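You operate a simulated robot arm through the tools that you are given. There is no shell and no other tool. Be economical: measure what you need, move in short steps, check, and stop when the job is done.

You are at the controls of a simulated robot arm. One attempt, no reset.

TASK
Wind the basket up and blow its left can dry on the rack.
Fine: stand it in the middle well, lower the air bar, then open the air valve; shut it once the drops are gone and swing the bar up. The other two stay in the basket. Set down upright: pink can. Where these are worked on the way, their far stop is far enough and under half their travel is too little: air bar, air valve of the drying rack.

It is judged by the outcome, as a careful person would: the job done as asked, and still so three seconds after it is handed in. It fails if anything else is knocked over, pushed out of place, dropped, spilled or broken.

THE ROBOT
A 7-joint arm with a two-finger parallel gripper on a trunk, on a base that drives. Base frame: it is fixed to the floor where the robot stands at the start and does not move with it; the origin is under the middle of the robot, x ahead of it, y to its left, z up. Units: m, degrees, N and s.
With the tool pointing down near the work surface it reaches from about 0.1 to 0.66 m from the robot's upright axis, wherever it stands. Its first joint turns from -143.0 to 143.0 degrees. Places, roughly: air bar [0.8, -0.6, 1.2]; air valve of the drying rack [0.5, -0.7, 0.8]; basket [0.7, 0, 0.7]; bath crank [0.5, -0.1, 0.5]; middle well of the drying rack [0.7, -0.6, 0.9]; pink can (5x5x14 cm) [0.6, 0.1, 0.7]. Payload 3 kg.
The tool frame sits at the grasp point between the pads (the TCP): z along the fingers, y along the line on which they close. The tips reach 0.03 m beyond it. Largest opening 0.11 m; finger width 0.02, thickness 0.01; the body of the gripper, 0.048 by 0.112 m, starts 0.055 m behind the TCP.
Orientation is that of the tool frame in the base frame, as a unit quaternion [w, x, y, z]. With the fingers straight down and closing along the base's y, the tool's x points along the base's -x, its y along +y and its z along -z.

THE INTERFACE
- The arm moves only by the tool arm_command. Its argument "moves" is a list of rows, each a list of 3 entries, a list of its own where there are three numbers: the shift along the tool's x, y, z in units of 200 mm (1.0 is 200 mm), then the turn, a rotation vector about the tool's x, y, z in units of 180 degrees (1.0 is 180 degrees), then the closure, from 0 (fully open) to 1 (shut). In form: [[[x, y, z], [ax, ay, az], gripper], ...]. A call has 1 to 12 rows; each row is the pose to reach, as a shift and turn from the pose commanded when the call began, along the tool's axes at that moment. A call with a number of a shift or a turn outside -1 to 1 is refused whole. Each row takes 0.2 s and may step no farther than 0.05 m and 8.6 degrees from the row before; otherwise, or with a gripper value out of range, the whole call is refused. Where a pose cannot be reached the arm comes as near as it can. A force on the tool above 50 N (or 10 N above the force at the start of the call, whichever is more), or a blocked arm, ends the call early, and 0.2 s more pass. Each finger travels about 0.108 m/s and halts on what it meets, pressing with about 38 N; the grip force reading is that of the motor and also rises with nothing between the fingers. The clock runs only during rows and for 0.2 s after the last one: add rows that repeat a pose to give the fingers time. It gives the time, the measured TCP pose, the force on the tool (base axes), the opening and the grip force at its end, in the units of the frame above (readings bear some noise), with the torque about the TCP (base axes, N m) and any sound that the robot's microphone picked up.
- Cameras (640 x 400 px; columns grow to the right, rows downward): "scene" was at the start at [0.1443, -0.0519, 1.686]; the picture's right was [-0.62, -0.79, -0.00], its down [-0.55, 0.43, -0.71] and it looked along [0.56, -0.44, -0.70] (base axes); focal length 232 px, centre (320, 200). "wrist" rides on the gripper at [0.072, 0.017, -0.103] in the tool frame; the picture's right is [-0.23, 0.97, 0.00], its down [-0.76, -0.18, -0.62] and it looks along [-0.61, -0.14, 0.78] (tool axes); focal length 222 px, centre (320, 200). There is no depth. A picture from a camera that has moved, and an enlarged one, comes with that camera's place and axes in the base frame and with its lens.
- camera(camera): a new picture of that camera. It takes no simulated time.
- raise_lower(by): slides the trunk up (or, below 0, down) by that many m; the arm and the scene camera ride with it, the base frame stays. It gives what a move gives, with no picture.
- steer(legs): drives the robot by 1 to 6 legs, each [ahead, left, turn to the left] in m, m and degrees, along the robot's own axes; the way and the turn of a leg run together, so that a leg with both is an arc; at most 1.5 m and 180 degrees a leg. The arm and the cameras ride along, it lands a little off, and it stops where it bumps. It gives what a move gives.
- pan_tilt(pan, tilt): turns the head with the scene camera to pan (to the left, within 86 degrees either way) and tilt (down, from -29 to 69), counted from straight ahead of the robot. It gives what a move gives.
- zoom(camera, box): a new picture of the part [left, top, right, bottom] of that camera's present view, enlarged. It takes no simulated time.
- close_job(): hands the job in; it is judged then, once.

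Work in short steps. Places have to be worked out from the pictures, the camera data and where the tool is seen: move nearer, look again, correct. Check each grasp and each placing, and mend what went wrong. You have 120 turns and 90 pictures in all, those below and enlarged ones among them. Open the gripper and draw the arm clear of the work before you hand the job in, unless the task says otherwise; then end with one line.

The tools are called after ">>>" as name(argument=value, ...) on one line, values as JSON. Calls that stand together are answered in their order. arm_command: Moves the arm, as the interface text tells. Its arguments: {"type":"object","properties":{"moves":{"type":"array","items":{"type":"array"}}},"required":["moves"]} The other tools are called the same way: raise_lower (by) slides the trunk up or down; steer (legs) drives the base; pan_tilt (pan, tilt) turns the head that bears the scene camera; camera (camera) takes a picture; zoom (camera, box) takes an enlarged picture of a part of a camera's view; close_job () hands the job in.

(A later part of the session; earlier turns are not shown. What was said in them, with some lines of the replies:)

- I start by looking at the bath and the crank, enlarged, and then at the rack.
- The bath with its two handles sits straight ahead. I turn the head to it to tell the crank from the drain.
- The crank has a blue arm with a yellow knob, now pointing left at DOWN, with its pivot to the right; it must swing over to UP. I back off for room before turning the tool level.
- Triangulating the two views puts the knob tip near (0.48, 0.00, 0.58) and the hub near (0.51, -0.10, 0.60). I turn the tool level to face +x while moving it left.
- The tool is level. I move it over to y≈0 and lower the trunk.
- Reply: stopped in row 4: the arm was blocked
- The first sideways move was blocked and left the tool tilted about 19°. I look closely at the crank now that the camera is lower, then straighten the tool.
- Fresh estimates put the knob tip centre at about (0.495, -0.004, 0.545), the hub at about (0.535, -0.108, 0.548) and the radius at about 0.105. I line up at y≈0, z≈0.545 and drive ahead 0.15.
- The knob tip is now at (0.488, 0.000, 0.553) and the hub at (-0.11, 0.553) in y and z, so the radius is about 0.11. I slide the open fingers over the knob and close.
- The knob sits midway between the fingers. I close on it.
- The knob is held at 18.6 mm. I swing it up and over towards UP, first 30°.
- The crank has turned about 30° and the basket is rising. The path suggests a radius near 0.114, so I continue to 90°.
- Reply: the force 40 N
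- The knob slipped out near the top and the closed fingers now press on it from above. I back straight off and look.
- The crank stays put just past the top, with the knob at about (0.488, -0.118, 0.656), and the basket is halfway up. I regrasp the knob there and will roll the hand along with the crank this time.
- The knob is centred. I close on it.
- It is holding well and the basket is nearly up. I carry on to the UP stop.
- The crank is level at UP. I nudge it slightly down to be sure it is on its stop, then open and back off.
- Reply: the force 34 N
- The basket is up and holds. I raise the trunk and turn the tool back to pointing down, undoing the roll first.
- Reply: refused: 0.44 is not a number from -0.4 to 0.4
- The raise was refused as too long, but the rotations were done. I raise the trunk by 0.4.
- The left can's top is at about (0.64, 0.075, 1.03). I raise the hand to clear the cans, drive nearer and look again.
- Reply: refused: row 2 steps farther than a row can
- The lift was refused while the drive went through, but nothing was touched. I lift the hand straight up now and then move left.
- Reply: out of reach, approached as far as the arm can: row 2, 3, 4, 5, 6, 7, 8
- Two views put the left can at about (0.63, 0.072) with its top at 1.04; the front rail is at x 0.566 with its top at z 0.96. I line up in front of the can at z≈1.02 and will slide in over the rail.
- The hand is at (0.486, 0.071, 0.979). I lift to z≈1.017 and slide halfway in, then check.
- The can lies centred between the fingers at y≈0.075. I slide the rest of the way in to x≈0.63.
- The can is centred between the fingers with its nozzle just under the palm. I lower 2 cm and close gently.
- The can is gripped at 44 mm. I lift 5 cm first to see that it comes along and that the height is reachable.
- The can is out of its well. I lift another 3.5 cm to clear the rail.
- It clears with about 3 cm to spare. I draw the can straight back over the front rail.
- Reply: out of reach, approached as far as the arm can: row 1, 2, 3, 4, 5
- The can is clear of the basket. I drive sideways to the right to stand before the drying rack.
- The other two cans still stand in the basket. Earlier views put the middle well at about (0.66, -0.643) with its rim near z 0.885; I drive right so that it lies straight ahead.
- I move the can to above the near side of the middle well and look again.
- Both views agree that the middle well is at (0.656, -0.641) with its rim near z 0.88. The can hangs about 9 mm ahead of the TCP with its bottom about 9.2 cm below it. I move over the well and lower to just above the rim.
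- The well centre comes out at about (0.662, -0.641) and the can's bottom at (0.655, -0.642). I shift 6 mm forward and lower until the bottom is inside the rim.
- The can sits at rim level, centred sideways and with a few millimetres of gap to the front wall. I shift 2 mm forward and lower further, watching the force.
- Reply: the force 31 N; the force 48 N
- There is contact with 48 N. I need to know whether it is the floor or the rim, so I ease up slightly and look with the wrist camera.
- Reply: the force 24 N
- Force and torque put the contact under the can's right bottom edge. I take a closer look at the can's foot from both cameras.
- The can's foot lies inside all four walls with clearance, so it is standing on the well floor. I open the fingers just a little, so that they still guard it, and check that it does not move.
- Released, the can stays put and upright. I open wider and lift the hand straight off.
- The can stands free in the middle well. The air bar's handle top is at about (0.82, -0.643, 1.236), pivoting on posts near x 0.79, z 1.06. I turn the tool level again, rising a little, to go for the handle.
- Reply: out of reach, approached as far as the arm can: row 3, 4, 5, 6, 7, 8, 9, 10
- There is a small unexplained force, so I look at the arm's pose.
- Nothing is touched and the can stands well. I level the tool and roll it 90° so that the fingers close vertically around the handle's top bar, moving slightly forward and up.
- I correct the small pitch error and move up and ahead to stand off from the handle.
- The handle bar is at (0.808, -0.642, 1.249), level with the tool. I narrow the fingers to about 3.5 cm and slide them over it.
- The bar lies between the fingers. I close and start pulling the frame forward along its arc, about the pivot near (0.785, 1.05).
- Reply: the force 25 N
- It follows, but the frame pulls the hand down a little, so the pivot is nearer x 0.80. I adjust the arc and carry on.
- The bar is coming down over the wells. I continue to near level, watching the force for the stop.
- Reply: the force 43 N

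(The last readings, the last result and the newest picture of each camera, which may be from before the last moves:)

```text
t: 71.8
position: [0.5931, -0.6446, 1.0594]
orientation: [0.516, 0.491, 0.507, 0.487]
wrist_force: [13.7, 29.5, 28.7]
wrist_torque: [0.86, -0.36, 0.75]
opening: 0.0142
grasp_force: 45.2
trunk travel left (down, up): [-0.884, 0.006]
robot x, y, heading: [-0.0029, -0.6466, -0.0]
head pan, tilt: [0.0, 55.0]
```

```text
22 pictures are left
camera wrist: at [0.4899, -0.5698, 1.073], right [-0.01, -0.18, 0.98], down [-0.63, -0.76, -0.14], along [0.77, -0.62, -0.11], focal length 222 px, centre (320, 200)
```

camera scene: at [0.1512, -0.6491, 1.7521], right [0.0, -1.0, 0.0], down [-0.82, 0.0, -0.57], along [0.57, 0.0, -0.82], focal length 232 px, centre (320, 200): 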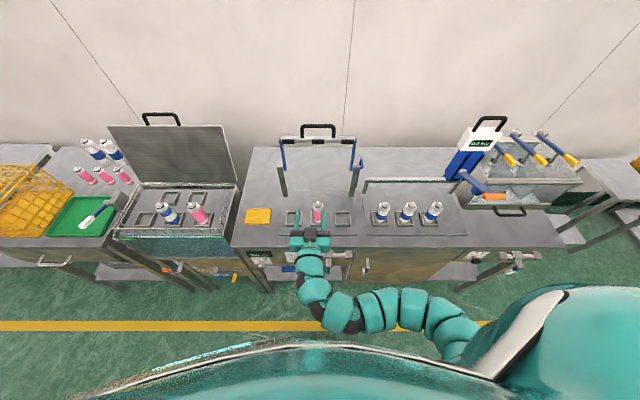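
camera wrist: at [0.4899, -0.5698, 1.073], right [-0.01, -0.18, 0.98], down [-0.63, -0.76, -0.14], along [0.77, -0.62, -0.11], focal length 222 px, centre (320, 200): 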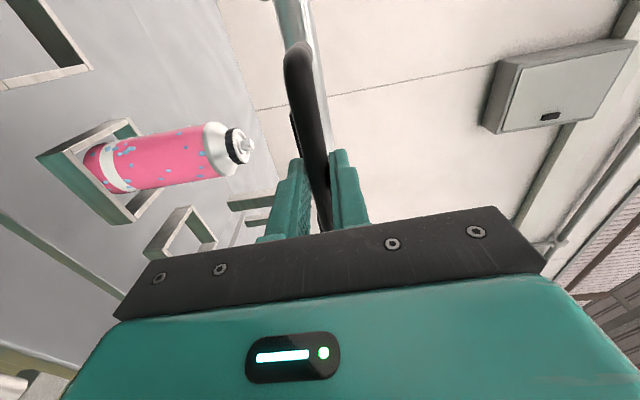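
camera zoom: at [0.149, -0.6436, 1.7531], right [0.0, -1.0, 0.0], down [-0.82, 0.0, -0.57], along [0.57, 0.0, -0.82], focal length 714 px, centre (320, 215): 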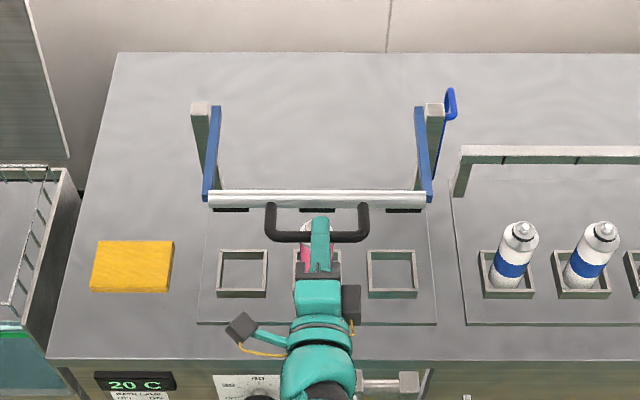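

The frame is level on its stop, above the upright can. I open slightly and withdraw straight back.

>>> arm_command(moves=[[[0, 0.02, 0], [0, 0, 0], 0.75], [[0, 0.02, 0], [0, 0, 0], 0.68], [[0, 0.02, 0], [0, 0, 0], 0.68], [[0, 0.02, -0.2], [0, 0, 0], 0.68], [[0, 0.02, -0.4], [0, 0, 0], 0.68], [[0, 0.02, -0.6], [0, 0, 0], 0.68]])

>>> camera(camera="scene")

```text
t: 73.4
position: [0.4994, -0.645, 1.0956]
orientation: [0.527, 0.494, 0.473, 0.504]
wrist_force: [-0.5, -0.7, -0.2]
wrist_torque: [-0.02, 0.01, 0.05]
opening: 0.0352
grasp_force: 0.1
trunk travel left (down, up): [-0.884, 0.006]
robot x, y, heading: [-0.0034, -0.6502, -0.1]
head pan, tilt: [0.0, 55.0]
stopped in row 6: the arm was blocked; the commanded pose is now the measured one
```

```text
21 pictures are left
camera scene: at [0.1497, -0.6497, 1.7529], right [0.0, -1.0, 0.0], down [-0.82, 0.0, -0.57], along [0.57, 0.0, -0.82], focal length 232 px, centre (320, 200)
```

scene: 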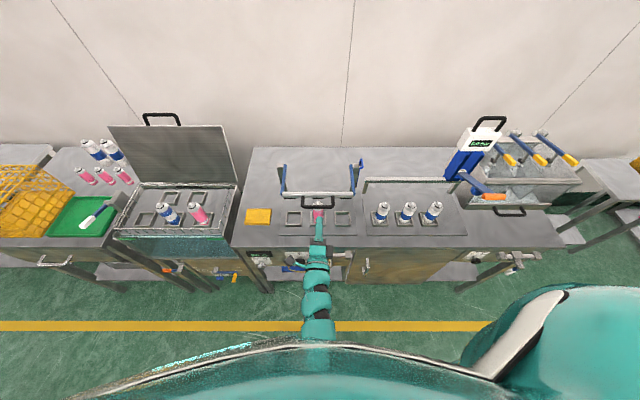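

The bar stays down. Next is the air valve on the rack's front; I back off for room and look at it.

>>> steer(legs=[[-0.3, 0, 0]])

>>> raise_lower(by=-0.25)

>>> pan_tilt(pan=0, tilt=50)

>>> camera(camera="scene")

```text
t: 75.4
position: [0.1963, -0.6453, 1.095]
orientation: [0.526, 0.495, 0.474, 0.504]
wrist_force: [-1.5, -0.3, -0.3]
wrist_torque: [0.02, 0.03, 0.01]
opening: 0.0352
grasp_force: 0.0
trunk travel left (down, up): [-0.884, 0.006]
robot x, y, heading: [-0.3, -0.6452, 0.1]
head pan, tilt: [0.0, 55.0]
```

```text
t: 78.0
position: [0.2055, -0.644, 0.8406]
orientation: [0.524, 0.497, 0.476, 0.502]
wrist_force: [-0.4, 0.5, -0.1]
wrist_torque: [0.01, 0.02, -0.01]
opening: 0.0353
grasp_force: 0.1
trunk travel left (down, up): [-0.634, 0.256]
robot x, y, heading: [-0.3027, -0.6464, 0.2]
head pan, tilt: [0.0, 55.0]
```

```text
t: 78.7
position: [0.2053, -0.6448, 0.8405]
orientation: [0.525, 0.495, 0.477, 0.502]
wrist_force: [0.5, -0.4, -0.7]
wrist_torque: [0.03, 0.01, 0.0]
opening: 0.0352
grasp_force: 0.1
trunk travel left (down, up): [-0.634, 0.256]
robot x, y, heading: [-0.3022, -0.6488, -0.2]
head pan, tilt: [0.0, 50.0]
```

```text
20 pictures are left
camera scene: at [-0.134, -0.648, 1.5069], right [0.0, -1.0, 0.0], down [-0.77, 0.0, -0.64], along [0.64, 0.0, -0.77], focal length 232 px, centre (320, 200)
```

scene: 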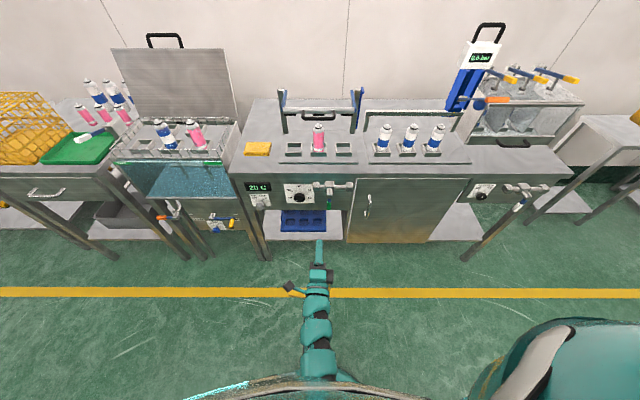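

>>> zoom(camera="scene", box=[280, 110, 370, 220])

```text
3.64 times, centred on (325, 165) of scene
camera zoom: at [-0.134, -0.648, 1.5069], right [0.0, -1.0, 0.0], down [-0.77, 0.0, -0.64], along [0.64, 0.0, -0.77], focal length 844 px, centre (302, 327)
```

zoom: 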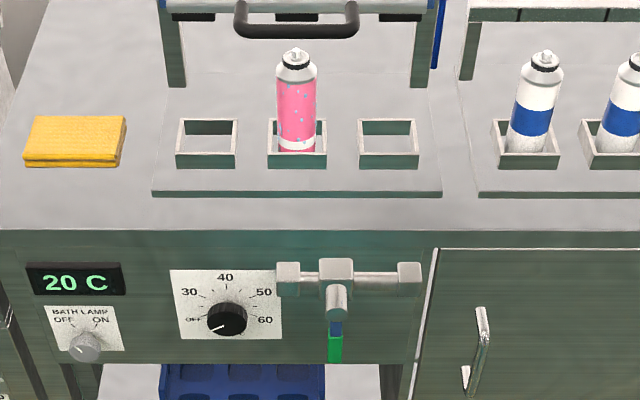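

The can is well seated. The valve's stem end is at about (0.50, -0.68, 0.80) and its lever hangs down, across the pipe, so it is closed. I roll the tool back so the fingers close sideways, and lower to the lever's end.

>>> arm_command(moves=[[[-0.02, -0.06, 0], [0.0003, 0.0022, -0.0453], 0.4], [[-0.04, -0.12, 0], [0.0006, 0.0044, -0.0906], 0.4], [[-0.06, -0.18, 0], [0.001, 0.0065, -0.136], 0.4], [[-0.08, -0.24, 0], [0.0013, 0.0087, -0.1813], 0.4], [[-0.1, -0.3, 0], [0.0016, 0.0109, -0.2266], 0.4], [[-0.12, -0.36, 0], [0.0019, 0.0131, -0.2719], 0.4], [[-0.14, -0.42, 0], [0.0022, 0.0153, -0.3172], 0.4], [[-0.16, -0.48, 0], [0.0025, 0.0175, -0.3625], 0.4], [[-0.18, -0.54, 0], [0.0029, 0.0196, -0.4079], 0.45], [[-0.19, -0.6, 0], [0.0032, 0.0218, -0.4532], 0.45], [[-0.2, -0.65, 0], [0.0035, 0.024, -0.4985], 0.45]])

>>> camera(camera="wrist")

```text
t: 81.0
position: [0.2034, -0.6863, 0.7152]
orientation: [0.709, 0.001, 0.705, -0.001]
wrist_force: [0.2, 0.0, 0.2]
wrist_torque: [-0.01, 0.0, 0.0]
opening: 0.0607
grasp_force: 0.1
trunk travel left (down, up): [-0.634, 0.256]
robot x, y, heading: [-0.3051, -0.6514, 0.1]
head pan, tilt: [0.0, 50.0]
```

```text
18 pictures are left
camera wrist: at [0.1004, -0.669, 0.6422], right [0.0, 0.97, 0.23], down [-0.63, -0.18, 0.76], along [0.78, -0.14, 0.61], focal length 222 px, centre (320, 200)
```

wrist: 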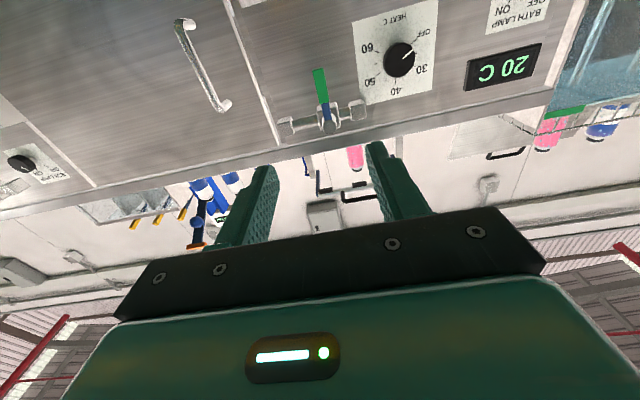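

The lever tip comes out at about (0.482, -0.683, 0.70) and the stem at (-0.686, 0.785) in y and z. I drive ahead 0.15 and look again.

>>> steer(legs=[[0.15, 0, 0]])

>>> zoom(camera="wrist", box=[220, 20, 420, 170])

```text
t: 82.4
position: [0.3547, -0.6853, 0.7148]
orientation: [0.709, 0.001, 0.706, 0.0]
wrist_force: [-0.1, -0.6, 0.0]
wrist_torque: [-0.05, -0.03, -0.04]
opening: 0.0604
grasp_force: 0.0
trunk travel left (down, up): [-0.634, 0.256]
robot x, y, heading: [-0.1529, -0.6498, 0.4]
head pan, tilt: [0.0, 50.0]
```

```text
2.67 times, centred on (320, 95) of wrist
camera zoom: at [0.2509, -0.6677, 0.6422], right [0.0, 0.97, 0.23], down [-0.63, -0.18, 0.76], along [0.78, -0.14, 0.61], focal length 592 px, centre (320, 480)
```

zoom: 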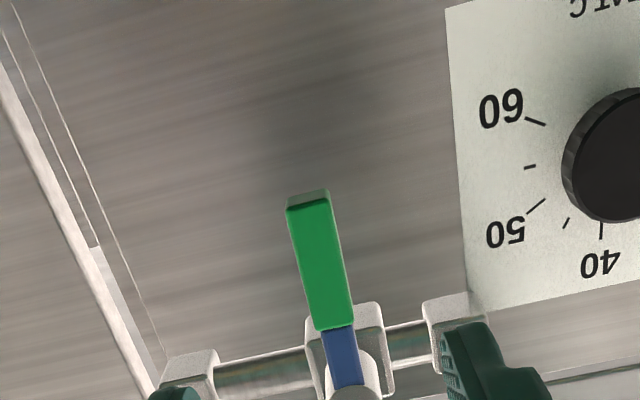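

The green grip runs from z 0.70 to 0.745 at y≈-0.685. I move in around it and close.

>>> arm_command(moves=[[[0, 0, 0.2], [0, 0, 0], 0.55], [[0, 0, 0.4], [0, 0, 0], 0.55], [[0, 0, 0.6], [0, 0, 0], 0.55], [[0, 0, 0.62], [0, 0, 0], 0.8], [[0, 0, 0.62], [0, 0, 0], 1], [[0, 0, 0.62], [0, 0, 0], 1], [[0, 0, 0.62], [0, 0, 0], 1]])

>>> camera(camera="wrist")

```text
t: 84.0
position: [0.4779, -0.6852, 0.7166]
orientation: [0.709, 0.001, 0.705, 0.001]
wrist_force: [-1.0, -11.7, 1.0]
wrist_torque: [-0.47, 0.41, -0.22]
opening: 0.0168
grasp_force: 45.3
trunk travel left (down, up): [-0.634, 0.256]
robot x, y, heading: [-0.1556, -0.6469, 0.3]
head pan, tilt: [0.0, 50.0]
```

```text
16 pictures are left
camera wrist: at [0.3745, -0.6677, 0.6435], right [0.0, 0.97, 0.23], down [-0.63, -0.18, 0.76], along [0.78, -0.14, 0.61], focal length 222 px, centre (320, 200)
```

wrist: 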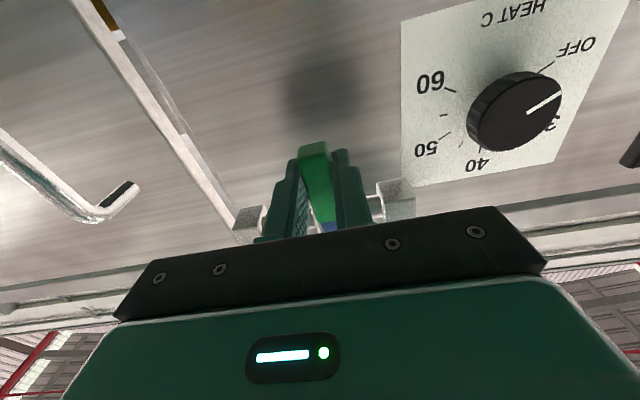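

The lever is held at 17 mm. I try 16° towards the left with the hand rolling along, and check for resistance.

>>> arm_command(moves=[[[-0.0035, 0.048, 0], [0, 0, 0.0444], 1], [[-0.0135, 0.095, 0], [0, 0, 0.0889], 1], [[-0.0135, 0.095, 0], [0, 0, 0.0889], 1]])

```text
t: 84.5
position: [0.4777, -0.6844, 0.7176]
orientation: [0.709, 0.053, 0.701, 0.045]
wrist_force: [-4.7, -15.5, -5.2]
wrist_torque: [-1.03, -0.21, 0.13]
opening: 0.0198
grasp_force: 44.7
trunk travel left (down, up): [-0.634, 0.256]
robot x, y, heading: [-0.1537, -0.6499, -0.3]
head pan, tilt: [0.0, 50.0]
stopped in row 2: the force on the tool passed its limit at 67 N (the readings are from after the stop); the commanded pose is now the measured one
```

It is against its stop to the left, so it opens to the right. I undo the roll and then try to the right.

>>> arm_command(moves=[[[0, 0, 0], [0, 0, -0.022], 1], [[0, 0, 0], [0, 0, -0.042], 1]])

>>> arm_command(moves=[[[-0.0035, -0.048, 0], [0, 0, -0.0444], 1], [[-0.0135, -0.095, 0], [0, 0, -0.0889], 1]])

```text
t: 85.1
position: [0.4779, -0.6846, 0.7173]
orientation: [0.71, 0.007, 0.704, -0.002]
wrist_force: [1.3, -23.3, -8.6]
wrist_torque: [-0.52, -0.32, 0.34]
opening: 0.0169
grasp_force: 44.9
trunk travel left (down, up): [-0.634, 0.256]
robot x, y, heading: [-0.1536, -0.6497, -0.0]
head pan, tilt: [0.0, 50.0]
```

```text
t: 85.7
position: [0.4778, -0.7012, 0.7197]
orientation: [0.702, -0.092, 0.699, -0.1]
wrist_force: [0.9, -11.3, -6.9]
wrist_torque: [0.76, 0.53, 0.26]
opening: 0.0174
grasp_force: 45.1
trunk travel left (down, up): [-0.634, 0.256]
robot x, y, heading: [-0.1542, -0.6474, 0.1]
head pan, tilt: [0.0, 50.0]
```

It turns freely to the right. I carry on along the arc.

>>> arm_command(moves=[[[-0.0035, -0.0492, 0], [0, 0, -0.0456], 1], [[-0.014, -0.0974, 0], [0, 0, -0.0911], 1], [[-0.0313, -0.1436, 0], [0, 0, -0.1367], 1], [[-0.055, -0.1869, 0], [0, 0, -0.1822], 1]])

```text
t: 86.7
position: [0.4793, -0.7347, 0.7398]
orientation: [0.645, -0.286, 0.644, -0.295]
wrist_force: [-2.7, -9.7, -8.8]
wrist_torque: [-0.04, 0.8, -0.05]
opening: 0.0168
grasp_force: 44.8
trunk travel left (down, up): [-0.634, 0.256]
robot x, y, heading: [-0.1504, -0.6494, 0.1]
head pan, tilt: [0.0, 50.0]
```

>>> arm_command(moves=[[[-0.0035, -0.0492, 0], [0, 0, -0.0456], 1], [[-0.014, -0.0974, 0], [0, 0, -0.0911], 1], [[-0.0313, -0.1436, 0], [0, 0, -0.1367], 1], [[-0.055, -0.1869, 0], [0, 0, -0.1822], 1], [[-0.0846, -0.2264, 0], [0, 0, -0.2278], 1]])

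>>> zoom(camera="scene", box=[260, 110, 400, 230])

```text
t: 87.9
position: [0.4785, -0.7527, 0.7855]
orientation: [0.501, -0.493, 0.503, -0.503]
wrist_force: [9.8, -5.1, -13.6]
wrist_torque: [-0.89, 0.41, -0.2]
opening: 0.017
grasp_force: 44.9
trunk travel left (down, up): [-0.634, 0.256]
robot x, y, heading: [-0.1559, -0.6482, 0.2]
head pan, tilt: [0.0, 50.0]
```

```text
3.33 times, centred on (330, 170) of scene
camera zoom: at [0.0071, -0.6504, 1.5084], right [0.0, -1.0, 0.0], down [-0.77, 0.0, -0.64], along [0.64, 0.0, -0.77], focal length 774 px, centre (287, 300)
```

zoom: 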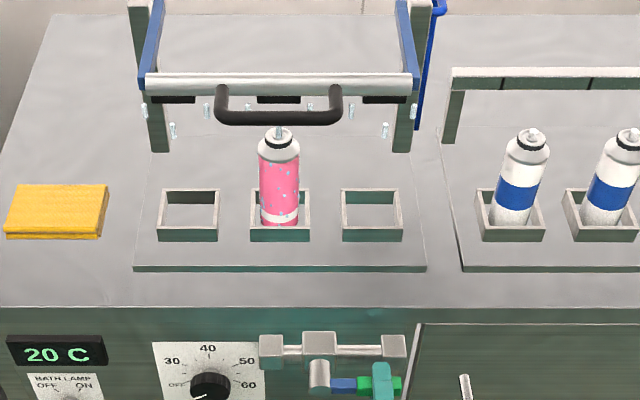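

The air is blowing and the lever lies along the pipe. I nudge it to its stop and wait holding it.

>>> arm_command(moves=[[[0, -0.02, 0], [0, 0, 0], 1], [[0, -0.02, 0], [0, 0, 0], 1], [[0, -0.02, 0], [0, 0, 0], 1], [[0, -0.02, 0], [0, 0, 0], 1], [[0, -0.02, 0], [0, 0, 0], 1], [[0, -0.02, 0], [0, 0, 0], 1], [[0, -0.02, 0], [0, 0, 0], 1], [[0, -0.02, 0], [0, 0, 0], 1], [[0, -0.02, 0], [0, 0, 0], 1], [[0, -0.02, 0], [0, 0, 0], 1], [[0, -0.02, 0], [0, 0, 0], 1], [[0, -0.02, 0], [0, 0, 0], 1]])

>>> zoom(camera="scene", box=[300, 140, 360, 190])

```text
t: 89.9
position: [0.4782, -0.7524, 0.7853]
orientation: [0.498, -0.496, 0.505, -0.501]
wrist_force: [19.3, 0.3, -17.8]
wrist_torque: [-1.1, 0.11, -0.55]
opening: 0.017
grasp_force: 45.0
trunk travel left (down, up): [-0.634, 0.256]
robot x, y, heading: [-0.1543, -0.6459, 0.1]
head pan, tilt: [0.0, 50.0]
stopped in row 10: the force on the tool passed its limit at 50 N (the readings are from after the stop); the commanded pose is now the measured one
```

```text
8.00 times, centred on (330, 165) of scene
camera zoom: at [0.0086, -0.6499, 1.509], right [0.0, -1.0, 0.0], down [-0.77, 0.0, -0.64], along [0.64, 0.0, -0.77], focal length 1857 px, centre (240, 480)
```

zoom: 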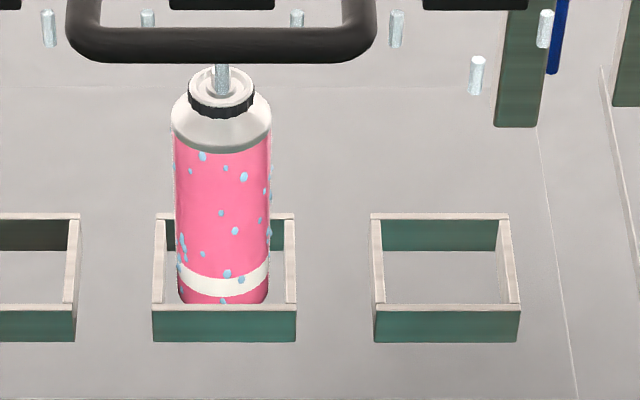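

The valve is on its stop with the jets on; drops still remain. I wait.

>>> arm_command(moves=[[[0, 0, 0], [0, 0, 0], 1], [[0, 0, 0], [0, 0, 0], 1], [[0, 0, 0], [0, 0, 0], 1], [[0, 0, 0], [0, 0, 0], 1], [[0, 0, 0], [0, 0, 0], 1], [[0, 0, 0], [0, 0, 0], 1], [[0, 0, 0], [0, 0, 0], 1], [[0, 0, 0], [0, 0, 0], 1], [[0, 0, 0], [0, 0, 0], 1], [[0, 0, 0], [0, 0, 0], 1], [[0, 0, 0], [0, 0, 0], 1], [[0, 0, 0], [0, 0, 0], 1]])

>>> arm_command(moves=[[[0, 0, 0], [0, 0, 0], 1], [[0, 0, 0], [0, 0, 0], 1], [[0, 0, 0], [0, 0, 0], 1], [[0, 0, 0], [0, 0, 0], 1], [[0, 0, 0], [0, 0, 0], 1], [[0, 0, 0], [0, 0, 0], 1], [[0, 0, 0], [0, 0, 0], 1], [[0, 0, 0], [0, 0, 0], 1], [[0, 0, 0], [0, 0, 0], 1], [[0, 0, 0], [0, 0, 0], 1], [[0, 0, 0], [0, 0, 0], 1], [[0, 0, 0], [0, 0, 0], 1]])

>>> zoom(camera="scene", box=[300, 140, 360, 190])

```text
t: 92.5
position: [0.4782, -0.7512, 0.7858]
orientation: [0.501, -0.494, 0.506, -0.5]
wrist_force: [17.7, -5.6, -24.1]
wrist_torque: [-0.93, 0.26, 0.01]
opening: 0.0171
grasp_force: 44.4
trunk travel left (down, up): [-0.634, 0.256]
robot x, y, heading: [-0.1521, -0.6494, 0.1]
head pan, tilt: [0.0, 50.0]
```

```text
t: 95.1
position: [0.4774, -0.7524, 0.7841]
orientation: [0.501, -0.494, 0.505, -0.5]
wrist_force: [13.7, -4.1, -27.9]
wrist_torque: [-0.92, 0.27, 0.01]
opening: 0.017
grasp_force: 44.9
trunk travel left (down, up): [-0.634, 0.256]
robot x, y, heading: [-0.1509, -0.6491, 0.2]
head pan, tilt: [0.0, 50.0]
```

```text
8.00 times, centred on (330, 165) of scene
camera zoom: at [0.0087, -0.6506, 1.5082], right [0.0, -1.0, 0.0], down [-0.77, 0.0, -0.64], along [0.64, 0.0, -0.77], focal length 1857 px, centre (240, 480)
```

zoom: 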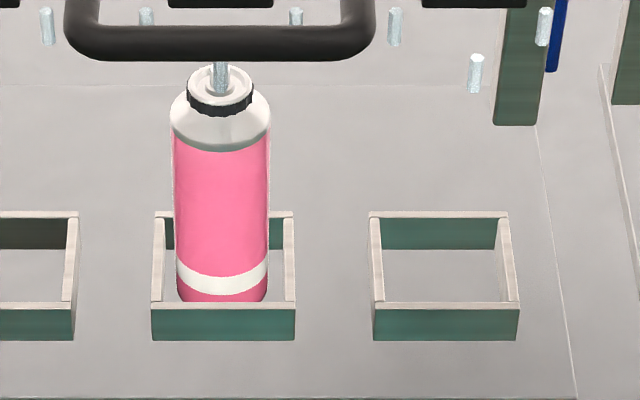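

All the drops are gone. I swing the lever back down to shut the valve.

>>> arm_command(moves=[[[-0.0035, 0.0492, 0], [0, 0, 0.0456], 1], [[-0.014, 0.0974, 0], [0, 0, 0.0911], 1], [[-0.0313, 0.1436, 0], [0, 0, 0.1367], 1], [[-0.055, 0.1869, 0], [0, 0, 0.1822], 1], [[-0.0846, 0.2264, 0], [0, 0, 0.2278], 1], [[-0.1196, 0.2612, 0], [0, 0, 0.2733], 1]])

>>> arm_command(moves=[[[-0.0035, 0.0492, 0], [0, 0, 0.0456], 1], [[-0.014, 0.0974, 0], [0, 0, 0.0911], 1], [[-0.0313, 0.1436, 0], [0, 0, 0.1367], 1], [[-0.055, 0.1869, 0], [0, 0, 0.1822], 1], [[-0.0846, 0.2264, 0], [0, 0, 0.2267], 1]])

>>> zoom(camera="scene", box=[260, 110, 400, 230])

```text
t: 96.5
position: [0.4768, -0.7273, 0.7337]
orientation: [0.664, -0.237, 0.665, -0.245]
wrist_force: [9.6, -9.0, -11.1]
wrist_torque: [-0.06, 1.28, -0.34]
opening: 0.0166
grasp_force: 44.8
trunk travel left (down, up): [-0.634, 0.256]
robot x, y, heading: [-0.1508, -0.6486, 0.2]
head pan, tilt: [0.0, 50.0]
```

```text
t: 97.7
position: [0.4778, -0.6855, 0.718]
orientation: [0.708, 0.009, 0.706, 0.0]
wrist_force: [6.9, -18.2, -23.0]
wrist_torque: [-0.98, 0.57, 0.34]
opening: 0.0167
grasp_force: 45.1
trunk travel left (down, up): [-0.634, 0.256]
robot x, y, heading: [-0.1516, -0.6493, -0.1]
head pan, tilt: [0.0, 50.0]
```

```text
3.33 times, centred on (330, 170) of scene
camera zoom: at [0.0072, -0.6519, 1.5082], right [0.0, -1.0, 0.0], down [-0.77, 0.0, -0.64], along [0.64, 0.0, -0.77], focal length 774 px, centre (287, 300)
```

zoom: 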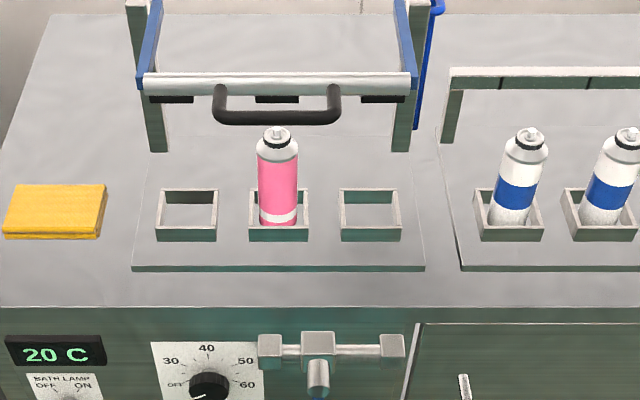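

The jets are off, the can is dry and upright. I let go of the lever, withdraw and raise the trunk.

>>> arm_command(moves=[[[0, 0, 0], [0, 0, 0], 0.7], [[0, 0, 0], [0, 0, 0], 0.6], [[0, 0, 0], [0, 0, 0], 0.55], [[0, 0, -0.2], [0, 0, 0], 0.55], [[0, 0, -0.4], [0, 0, 0], 0.55], [[0, 0, -0.55], [0, 0, 0], 0.55]])

>>> raise_lower(by=0.25)

>>> zoom(camera="scene", box=[240, 130, 400, 260])

```text
t: 99.1
position: [0.3678, -0.682, 0.7194]
orientation: [0.709, 0.006, 0.705, 0.001]
wrist_force: [0.1, 0.3, -0.1]
wrist_torque: [-0.01, 0.02, 0.0]
opening: 0.0497
grasp_force: 0.0
trunk travel left (down, up): [-0.634, 0.256]
robot x, y, heading: [-0.1537, -0.6483, 0.2]
head pan, tilt: [0.0, 50.0]
```

```text
t: 101.7
position: [0.3685, -0.681, 0.9697]
orientation: [0.709, 0.008, 0.705, -0.001]
wrist_force: [0.8, 0.2, 0.4]
wrist_torque: [0.0, -0.01, -0.02]
opening: 0.0496
grasp_force: 0.1
trunk travel left (down, up): [-0.884, 0.006]
robot x, y, heading: [-0.1504, -0.6519, -0.0]
head pan, tilt: [0.0, 50.0]
```

```text
3.08 times, centred on (320, 195) of scene
camera zoom: at [0.0043, -0.6498, 1.7588], right [0.0, -1.0, 0.0], down [-0.77, 0.0, -0.64], along [0.64, 0.0, -0.77], focal length 714 px, centre (320, 215)
```

zoom: 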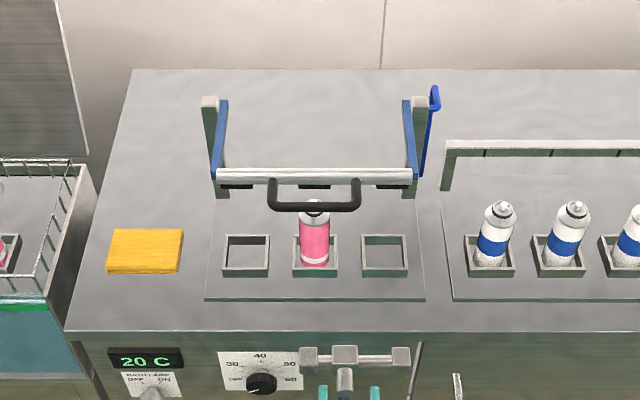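

The bar is still down, the valve lever hangs down. I roll the tool 90° again and rise to the handle's height.

>>> arm_command(moves=[[[-0.042, 0.017, 0.014], [0, 0, 0.0455], 0.6], [[-0.084, 0.034, 0.028], [0, 0, 0.0909], 0.68], [[-0.126, 0.051, 0.042], [0, 0, 0.1364], 0.68], [[-0.168, 0.068, 0.056], [0, 0, 0.1818], 0.68], [[-0.21, 0.085, 0.07], [0, 0, 0.2273], 0.68], [[-0.252, 0.102, 0.084], [0, 0, 0.2727], 0.68], [[-0.294, 0.119, 0.098], [0, 0, 0.3182], 0.68], [[-0.336, 0.136, 0.112], [0, 0, 0.3636], 0.68], [[-0.378, 0.153, 0.126], [0, 0, 0.4091], 0.68], [[-0.42, 0.17, 0.14], [0, 0, 0.4545], 0.68], [[-0.46, 0.187, 0.15], [0, 0, 0.5], 0.68]])

>>> steer(legs=[[0.1, 0, 0]])

>>> camera(camera="wrist")

```text
t: 104.1
position: [0.3978, -0.6459, 1.062]
orientation: [0.501, 0.505, 0.492, 0.502]
wrist_force: [-0.3, 1.0, 0.2]
wrist_torque: [0.01, 0.02, -0.05]
opening: 0.035
grasp_force: 0.1
trunk travel left (down, up): [-0.884, 0.006]
robot x, y, heading: [-0.1529, -0.6478, 0.4]
head pan, tilt: [0.0, 50.0]
```

```text
t: 105.3
position: [0.4991, -0.6468, 1.0622]
orientation: [0.502, 0.504, 0.493, 0.502]
wrist_force: [0.1, -1.1, 0.3]
wrist_torque: [-0.01, -0.01, 0.0]
opening: 0.0351
grasp_force: 0.1
trunk travel left (down, up): [-0.884, 0.006]
robot x, y, heading: [-0.0518, -0.6515, -0.1]
head pan, tilt: [0.0, 50.0]
```

```text
10 pictures are left
camera wrist: at [0.3953, -0.5731, 1.079], right [-0.01, -0.24, 0.97], down [-0.63, -0.75, -0.19], along [0.78, -0.61, -0.14], focal length 222 px, centre (320, 200)
```

wrist: 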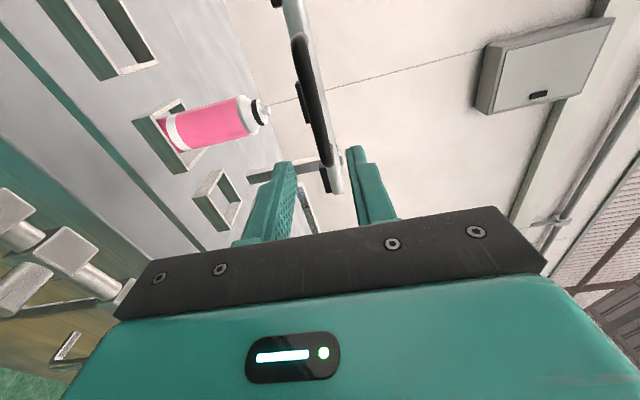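

The handle bar is level with the fingers at z≈1.064. I slide on and close.

>>> arm_command(moves=[[[0, 0.005, 0.15], [0, 0, 0], 0.68], [[0, 0.005, 0.3], [0, 0, 0], 0.68], [[0, 0.005, 0.445], [0, 0, 0], 0.68], [[0, 0.005, 0.445], [0, 0, 0], 0.9], [[0, 0.005, 0.445], [0, 0, 0], 1], [[0, 0.005, 0.445], [0, 0, 0], 1]])

```text
t: 106.7
position: [0.5866, -0.6482, 1.0647]
orientation: [0.501, 0.505, 0.493, 0.501]
wrist_force: [3.8, 0.7, -2.1]
wrist_torque: [-0.47, 0.02, 0.33]
opening: 0.0136
grasp_force: 45.2
trunk travel left (down, up): [-0.884, 0.006]
robot x, y, heading: [-0.0545, -0.6491, -0.1]
head pan, tilt: [0.0, 50.0]
```

Held. I swing the bar back up along the reverse arc, first to about 44°.

>>> arm_command(moves=[[[0, 0.138, 0.0195], [0, 0, 0], 1], [[0, 0.272, 0.058], [0, 0, 0], 1], [[0, 0.3995, 0.1145], [0, 0, 0], 1], [[0, 0.518, 0.1885], [0, 0, 0], 1], [[0, 0.625, 0.2785], [0, 0, 0], 1]])

```text
t: 107.9
position: [0.6417, -0.6491, 1.1905]
orientation: [0.502, 0.504, 0.492, 0.501]
wrist_force: [0.0, 4.8, -1.5]
wrist_torque: [-0.01, -0.18, -0.57]
opening: 0.0137
grasp_force: 44.5
trunk travel left (down, up): [-0.884, 0.006]
robot x, y, heading: [-0.0558, -0.6482, 0.1]
head pan, tilt: [0.0, 50.0]
```

>>> arm_command(moves=[[[0, 0.093, 0.1035], [0, 0, 0], 1], [[0, 0.171, 0.219], [0, 0, 0], 1], [[0, 0.2325, 0.3445], [0, 0, 0], 1], [[0, 0.2755, 0.477], [0, 0, 0], 1]])

```text
t: 108.9
position: [0.7364, -0.6487, 1.2431]
orientation: [0.502, 0.504, 0.494, 0.501]
wrist_force: [2.8, 5.8, -6.6]
wrist_torque: [0.12, -0.12, 0.1]
opening: 0.0136
grasp_force: 45.1
trunk travel left (down, up): [-0.884, 0.006]
robot x, y, heading: [-0.0525, -0.6515, -0.1]
head pan, tilt: [0.0, 50.0]
```

>>> arm_command(moves=[[[0, 0.02, 0.1375], [0, 0, 0], 1], [[0, 0.028, 0.242], [0, 0, 0], 1], [[0, 0.025, 0.31], [0, 0, 0], 1], [[0, 0.025, 0.32], [0, 0, 0], 1]])

>>> zoom(camera="scene", box=[230, 80, 410, 240])

```text
t: 109.9
position: [0.7975, -0.6494, 1.2468]
orientation: [0.5, 0.505, 0.495, 0.5]
wrist_force: [-36.1, 4.1, -28.9]
wrist_torque: [0.04, 0.47, 0.05]
opening: 0.014
grasp_force: 45.0
trunk travel left (down, up): [-0.884, 0.006]
robot x, y, heading: [-0.0533, -0.6498, -0.1]
head pan, tilt: [0.0, 50.0]
```

```text
2.50 times, centred on (320, 160) of scene
camera zoom: at [0.1004, -0.6489, 1.7587], right [0.0, -1.0, 0.0], down [-0.76, 0.0, -0.64], along [0.64, 0.0, -0.76], focal length 580 px, centre (320, 300)
```

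zoom: 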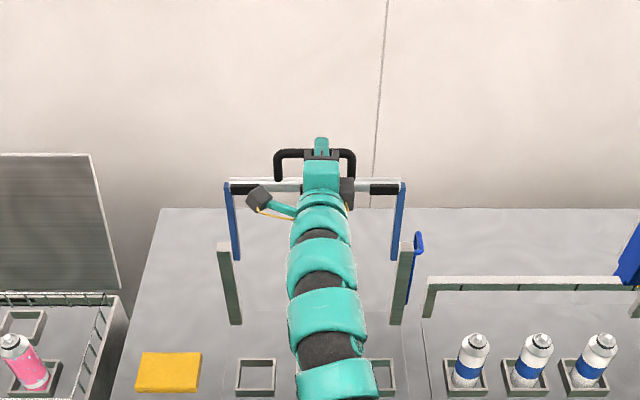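

The bar is up on its back stop. I ease off, open, and withdraw straight back.

>>> arm_command(moves=[[[0, 0, -0.015], [0, 0, 0], 0.85], [[0, 0, -0.015], [0, 0, 0], 0.68], [[0, 0, -0.015], [0, 0, 0], 0.68], [[0, 0, -0.2], [0, 0, 0], 0.68], [[0, 0, -0.4], [0, 0, 0], 0.68], [[0, 0, -0.6], [0, 0, 0], 0.68], [[0, 0, -0.8], [0, 0, 0], 0.68]])

>>> steer(legs=[[-0.3, 0, 0]])

>>> arm_command(moves=[[[0, 0, 0], [0, 0, 0], 0.3], [[0, 0, 0], [0, 0, 0], 0], [[0, 0, 0], [0, 0, 0], 0]])

>>> camera(camera="scene")

```text
t: 111.5
position: [0.6404, -0.6528, 1.2496]
orientation: [0.502, 0.504, 0.494, 0.5]
wrist_force: [-0.2, -0.1, 0.2]
wrist_torque: [0.04, 0.02, 0.0]
opening: 0.0352
grasp_force: 0.0
trunk travel left (down, up): [-0.884, 0.006]
robot x, y, heading: [-0.053, -0.6467, -0.2]
head pan, tilt: [0.0, 50.0]
```

```text
t: 113.5
position: [0.3415, -0.6514, 1.2527]
orientation: [0.501, 0.503, 0.493, 0.503]
wrist_force: [0.7, 0.8, 1.1]
wrist_torque: [0.02, 0.01, 0.02]
opening: 0.0352
grasp_force: 0.0
trunk travel left (down, up): [-0.884, 0.006]
robot x, y, heading: [-0.3548, -0.6491, 0.2]
head pan, tilt: [0.0, 50.0]
```

```text
t: 114.3
position: [0.3434, -0.6508, 1.2507]
orientation: [0.501, 0.503, 0.494, 0.502]
wrist_force: [0.1, -0.4, -0.5]
wrist_torque: [-0.01, 0.0, 0.01]
opening: 0.1098
grasp_force: 0.1
trunk travel left (down, up): [-0.884, 0.006]
robot x, y, heading: [-0.3523, -0.6498, 0.3]
head pan, tilt: [0.0, 50.0]
```

```text
8 pictures are left
camera scene: at [-0.1953, -0.6499, 1.7588], right [0.0, -1.0, 0.0], down [-0.77, 0.0, -0.64], along [0.64, 0.0, -0.77], focal length 232 px, centre (320, 200)
```

scene: 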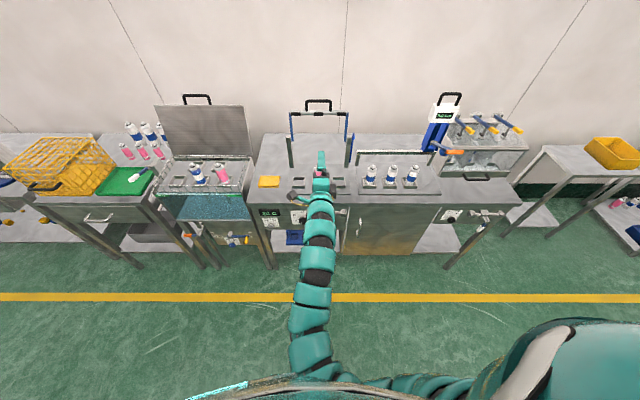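

The bar is up, the two other cans are in the raised basket. The arm hides the well, so I sidestep left by driving to check the can and valve once more.

>>> steer(legs=[[0, 0.25, 0]])

>>> zoom(camera="scene", box=[240, 80, 440, 250])

```text
t: 116.1
position: [0.3445, -0.4073, 1.2504]
orientation: [0.502, 0.505, 0.492, 0.5]
wrist_force: [-0.1, 0.4, 0.8]
wrist_torque: [-0.06, 0.0, -0.01]
opening: 0.1099
grasp_force: 0.2
trunk travel left (down, up): [-0.884, 0.006]
robot x, y, heading: [-0.3556, -0.3996, -0.4]
head pan, tilt: [0.0, 50.0]
```

```text
2.35 times, centred on (340, 165) of scene
camera zoom: at [-0.1951, -0.4007, 1.7588], right [-0.01, -1.0, 0.0], down [-0.77, 0.0, -0.64], along [0.64, 0.0, -0.77], focal length 546 px, centre (273, 282)
```

zoom: 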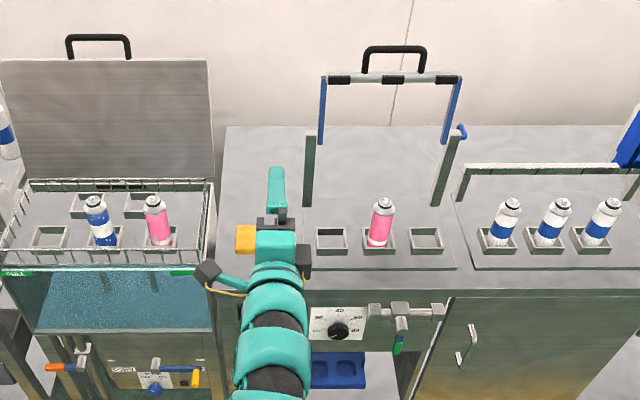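

The can is dry and upright in the middle well, the bar is up, the valve is shut, the crank is at UP, and the other two cans are in the basket. I hand the job in.

>>> close_job()

```text
The job is handed in.
```

The job is handed in: the basket is wound up and its left (pink) can stands blown dry and upright in the rack's middle well. The air valve is shut, the bar is swung up, and the other two cans are still in the basket.
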